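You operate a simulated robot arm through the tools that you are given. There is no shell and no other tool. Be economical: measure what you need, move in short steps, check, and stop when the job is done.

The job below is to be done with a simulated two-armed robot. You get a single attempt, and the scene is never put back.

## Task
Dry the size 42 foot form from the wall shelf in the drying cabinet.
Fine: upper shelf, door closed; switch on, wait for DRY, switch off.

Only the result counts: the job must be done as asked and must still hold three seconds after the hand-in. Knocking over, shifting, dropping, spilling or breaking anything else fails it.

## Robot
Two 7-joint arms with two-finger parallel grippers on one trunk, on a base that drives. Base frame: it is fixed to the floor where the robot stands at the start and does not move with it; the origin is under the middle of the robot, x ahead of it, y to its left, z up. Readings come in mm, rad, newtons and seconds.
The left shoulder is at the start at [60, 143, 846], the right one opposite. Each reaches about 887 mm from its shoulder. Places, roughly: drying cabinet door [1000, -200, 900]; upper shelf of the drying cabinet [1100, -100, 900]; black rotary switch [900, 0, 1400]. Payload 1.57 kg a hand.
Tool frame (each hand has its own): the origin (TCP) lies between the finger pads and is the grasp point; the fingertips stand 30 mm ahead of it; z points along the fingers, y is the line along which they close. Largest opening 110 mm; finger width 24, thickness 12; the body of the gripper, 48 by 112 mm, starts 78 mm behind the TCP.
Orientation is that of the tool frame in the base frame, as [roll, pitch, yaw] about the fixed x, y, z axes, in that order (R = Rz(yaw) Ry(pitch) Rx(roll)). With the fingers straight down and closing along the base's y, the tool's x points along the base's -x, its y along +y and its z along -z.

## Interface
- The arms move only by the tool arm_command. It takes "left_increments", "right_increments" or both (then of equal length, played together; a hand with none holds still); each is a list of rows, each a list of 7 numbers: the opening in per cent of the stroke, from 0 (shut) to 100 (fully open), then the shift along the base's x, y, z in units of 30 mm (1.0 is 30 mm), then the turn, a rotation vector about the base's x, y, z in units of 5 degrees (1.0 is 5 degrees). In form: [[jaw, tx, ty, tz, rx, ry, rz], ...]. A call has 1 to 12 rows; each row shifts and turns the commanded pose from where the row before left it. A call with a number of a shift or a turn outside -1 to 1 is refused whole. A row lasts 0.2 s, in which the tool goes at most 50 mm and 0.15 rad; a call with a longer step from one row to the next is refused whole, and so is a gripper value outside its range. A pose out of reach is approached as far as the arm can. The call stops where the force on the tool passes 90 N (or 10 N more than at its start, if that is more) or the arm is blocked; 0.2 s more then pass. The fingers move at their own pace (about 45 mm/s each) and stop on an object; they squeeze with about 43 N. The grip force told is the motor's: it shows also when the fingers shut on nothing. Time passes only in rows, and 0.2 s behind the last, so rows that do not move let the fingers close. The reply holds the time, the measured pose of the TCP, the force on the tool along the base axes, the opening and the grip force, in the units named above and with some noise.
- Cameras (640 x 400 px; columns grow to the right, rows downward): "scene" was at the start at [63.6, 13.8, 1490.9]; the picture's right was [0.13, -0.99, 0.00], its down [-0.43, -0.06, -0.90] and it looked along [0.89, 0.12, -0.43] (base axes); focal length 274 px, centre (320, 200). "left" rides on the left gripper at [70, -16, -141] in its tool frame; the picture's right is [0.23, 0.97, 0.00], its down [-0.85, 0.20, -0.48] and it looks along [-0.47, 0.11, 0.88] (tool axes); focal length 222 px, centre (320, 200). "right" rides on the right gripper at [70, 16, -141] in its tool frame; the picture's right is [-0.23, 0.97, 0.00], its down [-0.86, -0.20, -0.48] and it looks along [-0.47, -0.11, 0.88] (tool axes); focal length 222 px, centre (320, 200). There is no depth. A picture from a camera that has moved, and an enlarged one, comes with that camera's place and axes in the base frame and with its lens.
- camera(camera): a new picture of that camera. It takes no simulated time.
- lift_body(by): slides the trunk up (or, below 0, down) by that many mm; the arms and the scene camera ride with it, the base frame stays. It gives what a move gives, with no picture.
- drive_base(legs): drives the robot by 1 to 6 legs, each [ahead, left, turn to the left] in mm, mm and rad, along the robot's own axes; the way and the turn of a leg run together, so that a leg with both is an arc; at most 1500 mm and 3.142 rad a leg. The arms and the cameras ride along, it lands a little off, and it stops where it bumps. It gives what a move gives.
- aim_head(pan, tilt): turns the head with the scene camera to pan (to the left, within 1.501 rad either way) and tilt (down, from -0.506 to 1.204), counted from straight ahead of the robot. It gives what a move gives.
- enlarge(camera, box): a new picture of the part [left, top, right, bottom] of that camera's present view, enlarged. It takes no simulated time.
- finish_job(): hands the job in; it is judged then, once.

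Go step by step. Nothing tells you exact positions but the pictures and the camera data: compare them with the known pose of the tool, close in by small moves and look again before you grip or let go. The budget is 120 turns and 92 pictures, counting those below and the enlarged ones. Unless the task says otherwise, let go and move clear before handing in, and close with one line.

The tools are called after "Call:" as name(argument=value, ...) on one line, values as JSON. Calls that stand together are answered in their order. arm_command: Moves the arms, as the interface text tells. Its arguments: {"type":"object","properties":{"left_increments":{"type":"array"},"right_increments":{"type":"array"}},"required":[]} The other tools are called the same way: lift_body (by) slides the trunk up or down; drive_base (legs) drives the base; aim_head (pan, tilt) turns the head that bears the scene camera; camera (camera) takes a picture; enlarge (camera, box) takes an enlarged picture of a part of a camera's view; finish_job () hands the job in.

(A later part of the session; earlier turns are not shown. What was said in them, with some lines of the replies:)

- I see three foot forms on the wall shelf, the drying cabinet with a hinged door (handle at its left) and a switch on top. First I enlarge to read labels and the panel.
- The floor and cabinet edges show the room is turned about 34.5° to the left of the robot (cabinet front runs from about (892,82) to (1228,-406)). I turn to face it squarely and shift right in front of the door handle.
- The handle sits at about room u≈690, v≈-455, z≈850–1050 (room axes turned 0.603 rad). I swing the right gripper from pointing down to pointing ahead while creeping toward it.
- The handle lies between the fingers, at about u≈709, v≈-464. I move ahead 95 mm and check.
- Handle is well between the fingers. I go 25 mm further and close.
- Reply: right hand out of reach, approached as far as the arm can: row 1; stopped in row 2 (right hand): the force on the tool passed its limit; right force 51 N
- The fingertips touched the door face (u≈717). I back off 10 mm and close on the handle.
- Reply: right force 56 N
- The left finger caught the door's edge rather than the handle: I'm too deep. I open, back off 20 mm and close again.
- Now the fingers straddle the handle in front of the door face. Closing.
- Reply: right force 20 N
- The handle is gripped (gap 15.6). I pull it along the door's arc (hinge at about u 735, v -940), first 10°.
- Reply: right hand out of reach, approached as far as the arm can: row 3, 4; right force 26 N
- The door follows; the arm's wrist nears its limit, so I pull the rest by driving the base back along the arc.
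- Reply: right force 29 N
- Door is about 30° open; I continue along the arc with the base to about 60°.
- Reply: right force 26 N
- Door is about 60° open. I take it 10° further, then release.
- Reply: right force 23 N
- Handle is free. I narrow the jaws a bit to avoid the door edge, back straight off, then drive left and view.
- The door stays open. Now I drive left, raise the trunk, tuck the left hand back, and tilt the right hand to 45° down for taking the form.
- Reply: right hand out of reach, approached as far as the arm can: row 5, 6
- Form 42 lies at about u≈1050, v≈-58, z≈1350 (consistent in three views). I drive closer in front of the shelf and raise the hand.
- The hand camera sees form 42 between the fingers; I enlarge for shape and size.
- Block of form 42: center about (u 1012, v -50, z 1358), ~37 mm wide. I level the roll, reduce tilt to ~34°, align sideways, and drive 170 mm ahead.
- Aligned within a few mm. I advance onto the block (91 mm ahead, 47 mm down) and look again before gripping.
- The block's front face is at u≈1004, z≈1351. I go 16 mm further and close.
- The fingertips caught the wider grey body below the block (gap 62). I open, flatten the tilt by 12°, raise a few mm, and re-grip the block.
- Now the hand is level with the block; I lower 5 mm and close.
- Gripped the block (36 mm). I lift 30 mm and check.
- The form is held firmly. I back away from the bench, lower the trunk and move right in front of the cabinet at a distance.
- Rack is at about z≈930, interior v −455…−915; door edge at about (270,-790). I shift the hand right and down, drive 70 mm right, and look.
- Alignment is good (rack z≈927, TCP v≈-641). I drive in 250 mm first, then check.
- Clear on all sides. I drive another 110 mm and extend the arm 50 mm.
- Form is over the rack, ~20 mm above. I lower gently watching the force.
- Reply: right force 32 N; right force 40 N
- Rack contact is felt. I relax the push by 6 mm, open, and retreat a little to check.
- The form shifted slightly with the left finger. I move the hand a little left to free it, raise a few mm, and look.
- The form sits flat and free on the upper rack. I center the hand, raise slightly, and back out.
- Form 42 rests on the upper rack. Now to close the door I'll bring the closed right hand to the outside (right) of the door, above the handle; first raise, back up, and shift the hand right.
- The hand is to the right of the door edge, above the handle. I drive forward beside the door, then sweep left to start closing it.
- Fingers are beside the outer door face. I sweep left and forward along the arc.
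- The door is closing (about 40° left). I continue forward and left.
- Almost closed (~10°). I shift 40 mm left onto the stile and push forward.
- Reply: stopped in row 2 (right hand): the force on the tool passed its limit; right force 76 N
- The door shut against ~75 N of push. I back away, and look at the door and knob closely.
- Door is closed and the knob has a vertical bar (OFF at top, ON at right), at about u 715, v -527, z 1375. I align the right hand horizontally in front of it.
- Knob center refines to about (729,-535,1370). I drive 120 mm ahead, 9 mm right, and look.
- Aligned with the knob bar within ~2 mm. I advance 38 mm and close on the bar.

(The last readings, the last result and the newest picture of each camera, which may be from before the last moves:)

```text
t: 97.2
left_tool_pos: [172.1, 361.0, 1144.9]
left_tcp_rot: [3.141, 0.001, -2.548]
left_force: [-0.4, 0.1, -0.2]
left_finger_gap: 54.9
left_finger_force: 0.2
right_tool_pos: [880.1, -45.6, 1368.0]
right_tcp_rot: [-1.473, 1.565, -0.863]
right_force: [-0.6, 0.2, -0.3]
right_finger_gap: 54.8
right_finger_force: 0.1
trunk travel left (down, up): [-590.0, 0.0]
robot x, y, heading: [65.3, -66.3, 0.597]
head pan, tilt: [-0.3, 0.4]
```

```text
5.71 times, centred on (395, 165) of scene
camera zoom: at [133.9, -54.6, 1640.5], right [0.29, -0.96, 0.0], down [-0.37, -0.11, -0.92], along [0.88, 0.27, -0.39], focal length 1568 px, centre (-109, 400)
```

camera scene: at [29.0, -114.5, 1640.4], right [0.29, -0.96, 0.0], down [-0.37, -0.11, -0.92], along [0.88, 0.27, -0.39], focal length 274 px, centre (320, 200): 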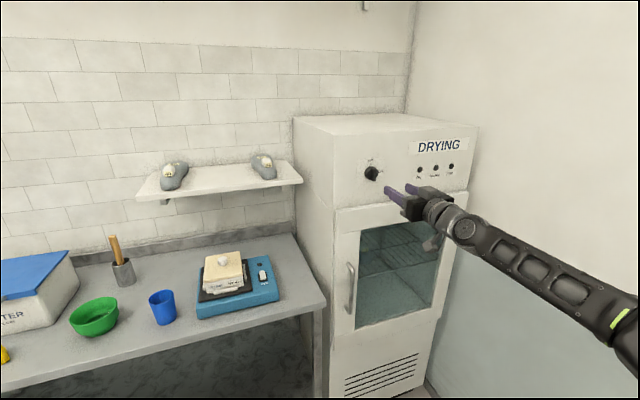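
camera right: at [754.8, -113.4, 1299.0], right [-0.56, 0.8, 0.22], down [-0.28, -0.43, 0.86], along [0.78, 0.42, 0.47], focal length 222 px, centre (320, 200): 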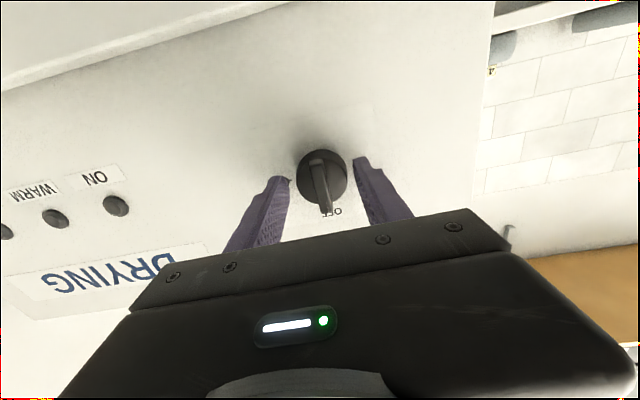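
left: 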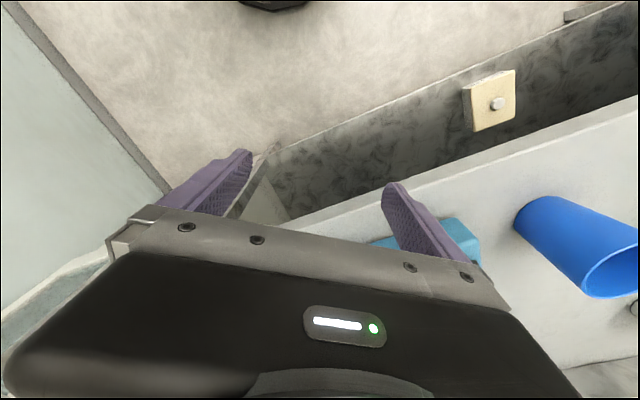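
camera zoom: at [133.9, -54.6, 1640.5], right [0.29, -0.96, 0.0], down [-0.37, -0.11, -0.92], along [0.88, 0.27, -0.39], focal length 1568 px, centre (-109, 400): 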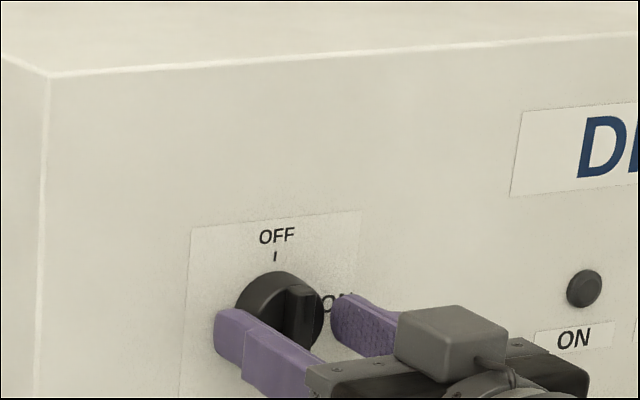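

The fingers straddle the knob's bar. Closing.

Call:
arm_command(right_increments=[[50, -0.04, 0.06, -0.03, 0, 0, 0], [0, 0, 0, 0, 0, 0, 0], [0, 0, 0, 0, 0, 0, 0], [0, 0, 0, 0, 0, 0, 0], [0, 0, 0, 0, 0, 0, 0]])

Call:
camera(camera="right")

```text
t: 98.4
left_tool_pos: [173.1, 358.8, 1145.3]
left_tcp_rot: [-3.141, -0.001, -2.548]
left_force: [0.6, 0.8, -0.6]
left_finger_gap: 54.9
left_finger_force: 0.1
right_tool_pos: [880.8, -43.9, 1367.5]
right_tcp_rot: [-1.314, 1.569, -0.703]
right_force: [2.6, -2.0, 2.7]
right_finger_gap: 42.3
right_finger_force: 43.7
trunk travel left (down, up): [-590.0, 0.0]
robot x, y, heading: [68.3, -66.9, 0.592]
head pan, tilt: [-0.3, 0.4]
```

```text
27 pictures are left
camera right: at [754.2, -112.0, 1298.0], right [-0.56, 0.8, 0.22], down [-0.28, -0.44, 0.86], along [0.78, 0.41, 0.47], focal length 222 px, centre (320, 200)
```

right: 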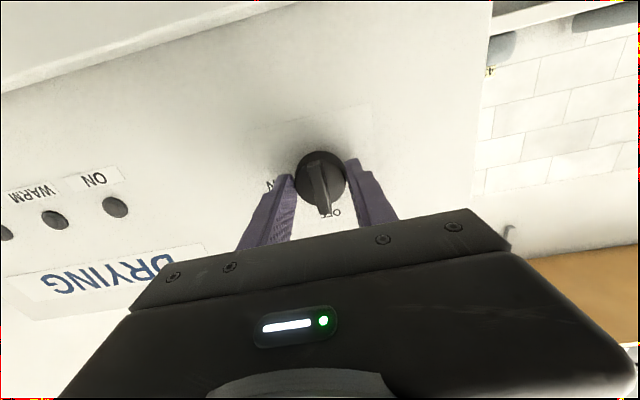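

The tips hold the round base (42 mm). Better to grip the bar: open, back 13 mm, close again.

Call:
arm_command(right_increments=[[55, 0, 0, 0, 0, 0, 0], [55, 0, 0, 0, 0, 0, 0], [55, -0.36, -0.24, 0, 0, 0, 0], [0, 0, 0, 0, 0, 0, 0], [0, 0, 0, 0, 0, 0, 0], [0, 0, 0, 0, 0, 0, 0], [0, 0, 0, 0, 0, 0, 0], [0, 0, 0, 0, 0, 0, 0]])

Call:
camera(camera="right")

```text
t: 100.2
left_tool_pos: [172.8, 359.9, 1146.6]
left_tcp_rot: [-3.141, 0.002, -2.548]
left_force: [0.3, 0.4, 0.2]
left_finger_gap: 55.0
left_finger_force: 0.1
right_tool_pos: [868.6, -51.0, 1367.6]
right_tcp_rot: [-1.095, 1.568, -0.485]
right_force: [3.0, -4.2, 3.9]
right_finger_gap: 11.1
right_finger_force: 28.1
trunk travel left (down, up): [-590.0, 0.0]
robot x, y, heading: [67.9, -63.0, 0.6]
head pan, tilt: [-0.3, 0.4]
```

```text
26 pictures are left
camera right: at [743.7, -119.6, 1298.1], right [-0.56, 0.8, 0.22], down [-0.28, -0.44, 0.85], along [0.78, 0.41, 0.47], focal length 222 px, centre (320, 200)
```

right: 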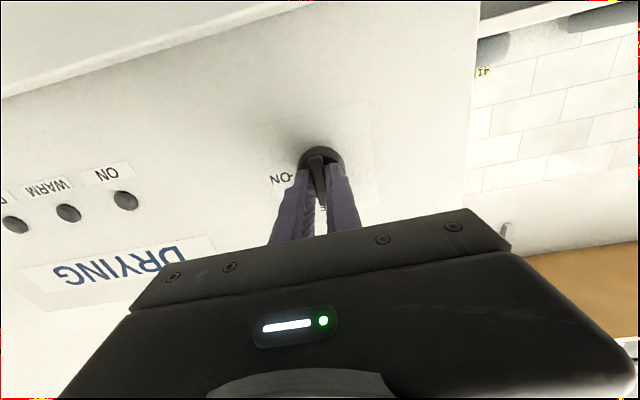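

Bar gripped (11 mm). I turn it clockwise 45°, then check.

Call:
arm_command(right_increments=[[0, 0, 0, 0, 0.824, 0.567, 0], [0, 0, 0, 0, 0.824, 0.567, 0], [0, 0, 0, 0, 0.824, 0.567, 0], [0, 0, 0, 0, 0.824, 0.567, 0], [0, 0, 0, 0, 0.824, 0.567, 0], [0, 0, 0, 0, 0.824, 0.567, 0], [0, 0, 0, 0, 0.824, 0.567, 0], [0, 0, 0, 0, 0.824, 0.567, 0], [0, 0, 0, 0, 0.824, 0.567, 0]])

Call:
enlarge(camera="scene", box=[340, 110, 480, 200])

```text
t: 102.2
left_tool_pos: [172.2, 359.8, 1145.2]
left_tcp_rot: [3.141, 0.001, -2.548]
left_force: [0.1, -0.1, 0.1]
left_finger_gap: 54.7
left_finger_force: 0.0
right_tool_pos: [867.4, -50.8, 1367.9]
right_tcp_rot: [1.56, 0.786, 2.171]
right_force: [3.7, -3.7, 6.9]
right_finger_gap: 11.1
right_finger_force: 28.3
trunk travel left (down, up): [-590.0, 0.0]
robot x, y, heading: [69.3, -67.5, 0.591]
head pan, tilt: [-0.3, 0.4]
```

```text
4.44 times, centred on (410, 155) of scene
camera zoom: at [134.0, -55.2, 1640.5], right [0.29, -0.96, 0.0], down [-0.37, -0.11, -0.92], along [0.88, 0.27, -0.39], focal length 1220 px, centre (-80, 400)
```

zoom: 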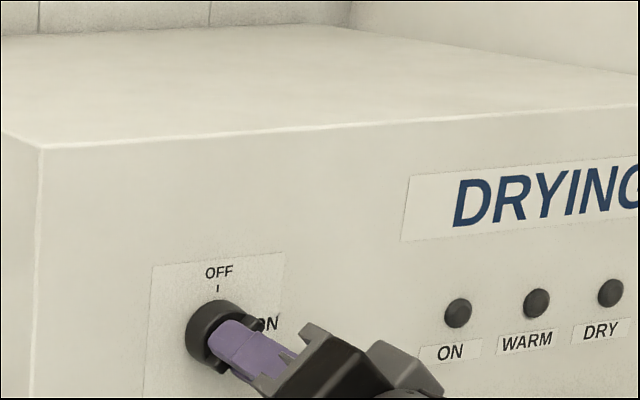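

Turning works at 45°, with low forces. I turn the remaining 45°.

Call:
arm_command(right_increments=[[0, 0, 0, 0, 0.824, 0.567, 0], [0, 0, 0, 0, 0.824, 0.567, 0], [0, 0, 0, 0, 0.824, 0.567, 0], [0, 0, 0, 0, 0.824, 0.567, 0], [0, 0, 0, 0, 0.824, 0.567, 0], [0, 0, 0, 0, 0.824, 0.567, 0], [0, 0, 0, 0, 0.824, 0.567, 0], [0, 0, 0, 0, 0.824, 0.567, 0], [0, 0, 0, 0, 0.824, 0.567, 0]])

Call:
enlarge(camera="scene", box=[340, 110, 480, 200])

```text
t: 104.2
left_tool_pos: [170.6, 360.3, 1144.6]
left_tcp_rot: [-3.138, 0.002, -2.548]
left_force: [-0.4, -0.2, 1.3]
left_finger_gap: 54.8
left_finger_force: 0.0
right_tool_pos: [866.9, -49.6, 1370.9]
right_tcp_rot: [1.56, 0.004, 2.174]
right_force: [5.5, 0.7, 19.1]
right_finger_gap: 10.9
right_finger_force: 28.0
trunk travel left (down, up): [-590.0, 0.0]
robot x, y, heading: [68.9, -64.5, 0.596]
head pan, tilt: [-0.3, 0.4]
```

```text
4.44 times, centred on (410, 155) of scene
camera zoom: at [132.8, -54.2, 1640.6], right [0.29, -0.96, 0.0], down [-0.37, -0.11, -0.92], along [0.88, 0.27, -0.39], focal length 1220 px, centre (-80, 400)
```

zoom: 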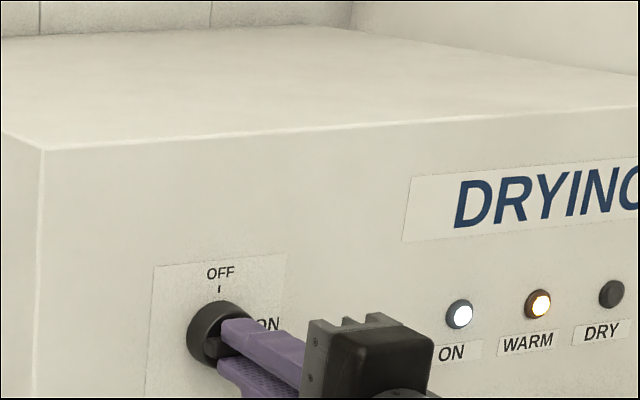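

ON and WARM are lit. I hold and wait for DRY.

Call:
arm_command(right_increments=[[0, 0, 0, 0, 0, 0, 0], [0, 0, 0, 0, 0, 0, 0], [0, 0, 0, 0, 0, 0, 0], [0, 0, 0, 0, 0, 0, 0], [0, 0, 0, 0, 0, 0, 0], [0, 0, 0, 0, 0, 0, 0], [0, 0, 0, 0, 0, 0, 0], [0, 0, 0, 0, 0, 0, 0], [0, 0, 0, 0, 0, 0, 0], [0, 0, 0, 0, 0, 0, 0], [0, 0, 0, 0, 0, 0, 0], [0, 0, 0, 0, 0, 0, 0]])

Call:
arm_command(right_increments=[[0, 0, 0, 0, 0, 0, 0], [0, 0, 0, 0, 0, 0, 0], [0, 0, 0, 0, 0, 0, 0], [0, 0, 0, 0, 0, 0, 0], [0, 0, 0, 0, 0, 0, 0], [0, 0, 0, 0, 0, 0, 0], [0, 0, 0, 0, 0, 0, 0], [0, 0, 0, 0, 0, 0, 0], [0, 0, 0, 0, 0, 0, 0], [0, 0, 0, 0, 0, 0, 0], [0, 0, 0, 0, 0, 0, 0], [0, 0, 0, 0, 0, 0, 0]])

Call:
enlarge(camera="scene", box=[340, 110, 480, 200])

```text
t: 106.8
left_tool_pos: [170.6, 361.5, 1144.5]
left_tcp_rot: [-3.14, 0.004, -2.546]
left_force: [0.5, -0.4, 0.5]
left_finger_gap: 55.2
left_finger_force: 0.0
right_tool_pos: [867.0, -48.6, 1369.7]
right_tcp_rot: [1.56, 0.007, 2.172]
right_force: [9.6, 3.2, 22.8]
right_finger_gap: 10.9
right_finger_force: 28.9
trunk travel left (down, up): [-590.0, 0.0]
robot x, y, heading: [71.4, -65.3, 0.594]
head pan, tilt: [-0.3, 0.4]
```

```text
t: 109.4
left_tool_pos: [170.9, 360.9, 1144.8]
left_tcp_rot: [-3.139, 0.002, -2.549]
left_force: [0.2, 0.2, 0.0]
left_finger_gap: 54.9
left_finger_force: 0.1
right_tool_pos: [866.5, -49.7, 1370.3]
right_tcp_rot: [1.56, 0.002, 2.173]
right_force: [8.7, 3.2, 24.9]
right_finger_gap: 11.1
right_finger_force: 28.3
trunk travel left (down, up): [-590.0, 0.0]
robot x, y, heading: [65.7, -67.2, 0.598]
head pan, tilt: [-0.3, 0.4]
```

```text
4.44 times, centred on (410, 155) of scene
camera zoom: at [132.7, -53.8, 1640.5], right [0.29, -0.96, 0.0], down [-0.37, -0.11, -0.92], along [0.88, 0.27, -0.39], focal length 1220 px, centre (-80, 400)
```

zoom: 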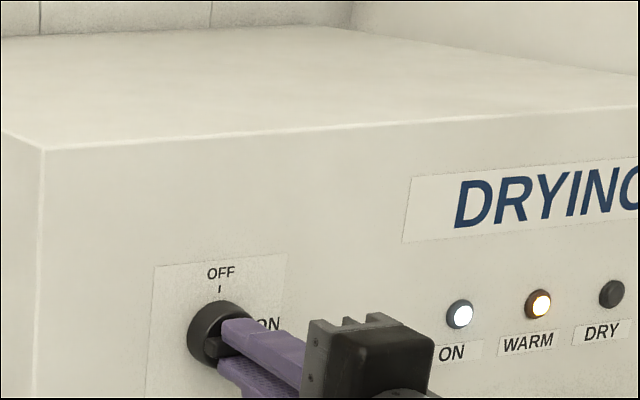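

Still warming. I keep waiting.

Call:
arm_command(right_increments=[[0, 0, 0, 0, 0, 0, 0], [0, 0, 0, 0, 0, 0, 0], [0, 0, 0, 0, 0, 0, 0], [0, 0, 0, 0, 0, 0, 0], [0, 0, 0, 0, 0, 0, 0], [0, 0, 0, 0, 0, 0, 0], [0, 0, 0, 0, 0, 0, 0], [0, 0, 0, 0, 0, 0, 0], [0, 0, 0, 0, 0, 0, 0], [0, 0, 0, 0, 0, 0, 0], [0, 0, 0, 0, 0, 0, 0], [0, 0, 0, 0, 0, 0, 0]])

Call:
arm_command(right_increments=[[0, 0, 0, 0, 0, 0, 0], [0, 0, 0, 0, 0, 0, 0], [0, 0, 0, 0, 0, 0, 0], [0, 0, 0, 0, 0, 0, 0], [0, 0, 0, 0, 0, 0, 0], [0, 0, 0, 0, 0, 0, 0], [0, 0, 0, 0, 0, 0, 0], [0, 0, 0, 0, 0, 0, 0], [0, 0, 0, 0, 0, 0, 0], [0, 0, 0, 0, 0, 0, 0], [0, 0, 0, 0, 0, 0, 0], [0, 0, 0, 0, 0, 0, 0]])

Call:
enlarge(camera="scene", box=[340, 110, 480, 200])

```text
t: 112.0
left_tool_pos: [171.3, 361.6, 1144.9]
left_tcp_rot: [-3.14, 0.001, -2.548]
left_force: [-0.1, 0.6, 0.1]
left_finger_gap: 55.1
left_finger_force: 0.0
right_tool_pos: [866.4, -49.2, 1368.8]
right_tcp_rot: [1.561, 0.005, 2.171]
right_force: [9.0, 3.2, 24.2]
right_finger_gap: 10.7
right_finger_force: 28.1
trunk travel left (down, up): [-590.0, 0.0]
robot x, y, heading: [67.6, -65.3, 0.59]
head pan, tilt: [-0.3, 0.4]
```

```text
t: 114.6
left_tool_pos: [171.6, 360.7, 1144.8]
left_tcp_rot: [-3.141, 0.001, -2.548]
left_force: [0.7, 0.0, -0.1]
left_finger_gap: 55.1
left_finger_force: 0.0
right_tool_pos: [866.5, -48.7, 1370.9]
right_tcp_rot: [1.56, 0.004, 2.172]
right_force: [9.0, 3.5, 23.9]
right_finger_gap: 11.2
right_finger_force: 28.2
trunk travel left (down, up): [-590.0, 0.0]
robot x, y, heading: [68.7, -68.1, 0.59]
head pan, tilt: [-0.3, 0.4]
```

```text
4.44 times, centred on (410, 155) of scene
camera zoom: at [132.6, -53.8, 1640.5], right [0.29, -0.96, 0.0], down [-0.37, -0.11, -0.92], along [0.88, 0.27, -0.39], focal length 1220 px, centre (-80, 400)
```

zoom: 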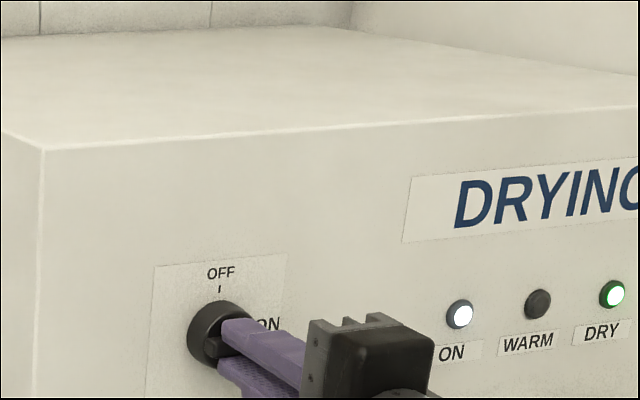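

DRY is lit. I turn the knob back 90° to OFF.

Call:
arm_command(right_increments=[[0, 0, 0, 0, -0.824, -0.567, 0], [0, 0, 0, 0, -0.824, -0.567, 0], [0, 0, 0, 0, -0.824, -0.567, 0], [0, 0, 0, 0, -0.824, -0.567, 0], [0, 0, 0, 0, -0.824, -0.567, 0], [0, 0, 0, 0, -0.824, -0.567, 0], [0, 0, 0, 0, -0.824, -0.567, 0], [0, 0, 0, 0, -0.824, -0.567, 0], [0, 0, 0, 0, -0.824, -0.567, 0]])

Call:
arm_command(right_increments=[[0, 0, 0, 0, -0.824, -0.567, 0], [0, 0, 0, 0, -0.824, -0.567, 0], [0, 0, 0, 0, -0.824, -0.567, 0], [0, 0, 0, 0, -0.824, -0.567, 0], [0, 0, 0, 0, -0.824, -0.567, 0], [0, 0, 0, 0, -0.824, -0.567, 0], [0, 0, 0, 0, -0.824, -0.567, 0], [0, 0, 0, 0, -0.824, -0.567, 0], [0, 0, 0, 0, -0.824, -0.567, 0]])

Call:
enlarge(camera="scene", box=[340, 110, 480, 200])

```text
t: 116.6
left_tool_pos: [171.8, 359.5, 1144.9]
left_tcp_rot: [-3.141, 0.002, -2.549]
left_force: [0.1, -0.4, 0.4]
left_finger_gap: 54.9
left_finger_force: 0.1
right_tool_pos: [866.9, -50.8, 1368.0]
right_tcp_rot: [1.563, 0.794, 2.172]
right_force: [3.2, -0.1, 12.9]
right_finger_gap: 11.0
right_finger_force: 28.9
trunk travel left (down, up): [-590.0, 0.0]
robot x, y, heading: [69.3, -65.3, 0.596]
head pan, tilt: [-0.3, 0.4]
```

```text
t: 118.6
left_tool_pos: [171.0, 359.1, 1145.7]
left_tcp_rot: [3.141, 0.002, -2.549]
left_force: [0.8, 0.4, -0.3]
left_finger_gap: 55.2
left_finger_force: 0.1
right_tool_pos: [867.0, -52.3, 1367.6]
right_tcp_rot: [-1.664, 1.567, -1.055]
right_force: [2.2, -6.6, 2.6]
right_finger_gap: 11.1
right_finger_force: 28.3
trunk travel left (down, up): [-590.0, 0.0]
robot x, y, heading: [69.7, -64.7, 0.599]
head pan, tilt: [-0.3, 0.4]
```

```text
4.44 times, centred on (410, 155) of scene
camera zoom: at [134.2, -56.1, 1640.4], right [0.29, -0.96, 0.0], down [-0.37, -0.11, -0.92], along [0.88, 0.27, -0.39], focal length 1220 px, centre (-80, 400)
```

zoom: 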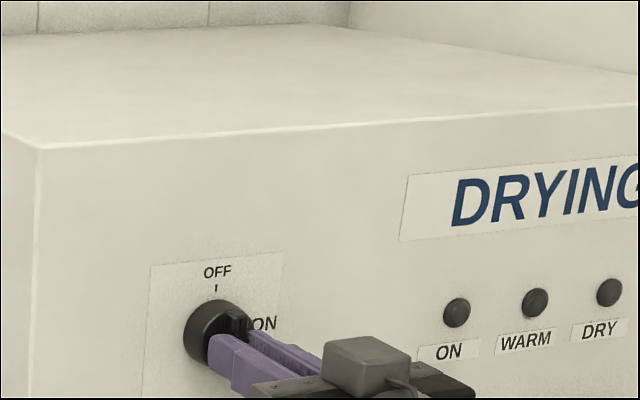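

All lamps are out. I release the knob, back straight off, and check the final scene.

Call:
arm_command(right_increments=[[50, 0, 0, 0, 0, 0, 0], [50, 0, 0, 0, 0, 0, 0], [50, 0, 0, 0, 0, 0, 0], [50, -0.8, -0.55, 0, 0, 0, 0], [50, -0.8, -0.55, 0, 0, 0, 0]])

Call:
drive_base(legs=[[-250, 0, 0]])

Call:
camera(camera="scene")

Call:
enlarge(camera="scene", box=[290, 120, 480, 340])

```text
t: 119.8
left_tool_pos: [171.6, 360.2, 1145.0]
left_tcp_rot: [3.141, 0.002, -2.549]
left_force: [0.5, 0.0, 0.7]
left_finger_gap: 55.1
left_finger_force: 0.1
right_tool_pos: [818.7, -82.9, 1368.3]
right_tcp_rot: [-1.379, 1.565, -0.765]
right_force: [-1.4, 0.0, 0.1]
right_finger_gap: 55.2
right_finger_force: 0.1
trunk travel left (down, up): [-590.0, 0.0]
robot x, y, heading: [69.6, -68.7, 0.594]
head pan, tilt: [-0.3, 0.4]
```

```text
t: 121.6
left_tool_pos: [-36.7, 218.8, 1145.3]
left_tcp_rot: [3.141, 0.001, -2.55]
left_force: [-0.1, 0.6, 0.2]
left_finger_gap: 55.1
left_finger_force: 0.0
right_tool_pos: [611.2, -226.1, 1367.3]
right_tcp_rot: [-1.275, 1.565, -0.668]
right_force: [-0.7, -0.2, 0.2]
right_finger_gap: 55.1
right_finger_force: 0.0
trunk travel left (down, up): [-590.0, 0.0]
robot x, y, heading: [-143.0, -207.1, 0.591]
head pan, tilt: [-0.3, 0.4]
```

```text
20 pictures are left
camera scene: at [-76.1, -196.6, 1640.5], right [0.29, -0.96, 0.0], down [-0.37, -0.11, -0.92], along [0.88, 0.27, -0.39], focal length 274 px, centre (320, 200)
```

scene: 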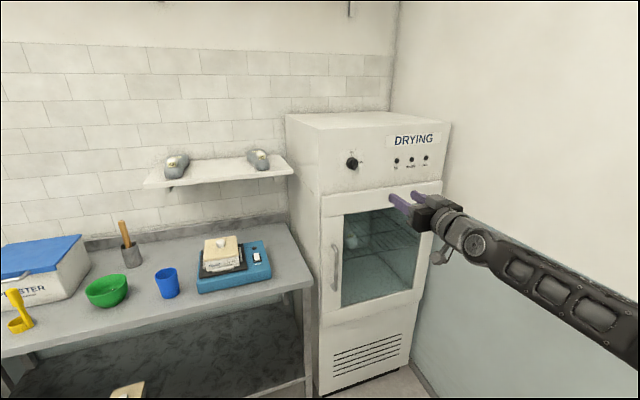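

```text
1.82 times, centred on (385, 230) of scene
camera zoom: at [-76.1, -196.6, 1640.5], right [0.29, -0.96, 0.0], down [-0.37, -0.11, -0.92], along [0.88, 0.27, -0.39], focal length 499 px, centre (202, 146)
```

zoom: 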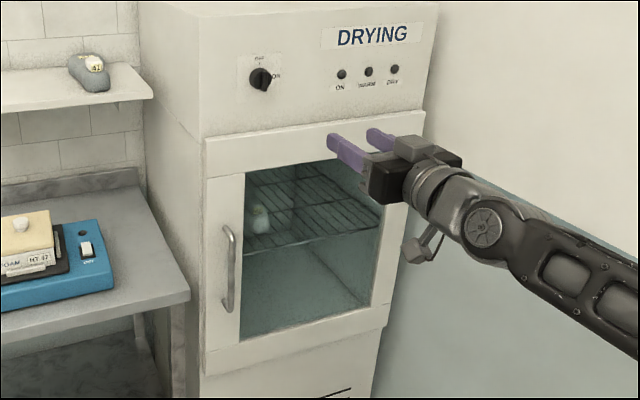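

The form is on the upper shelf, the door is shut, the DRY lamp came on, the switch is back at OFF, and the hand is clear. I hand the job in.

Call:
finish_job()

```text
The job is handed in.
```

The size 42 foot form is dried: it is still on the upper shelf with the door closed, I waited for the DRY lamp, and the switch is back at OFF.
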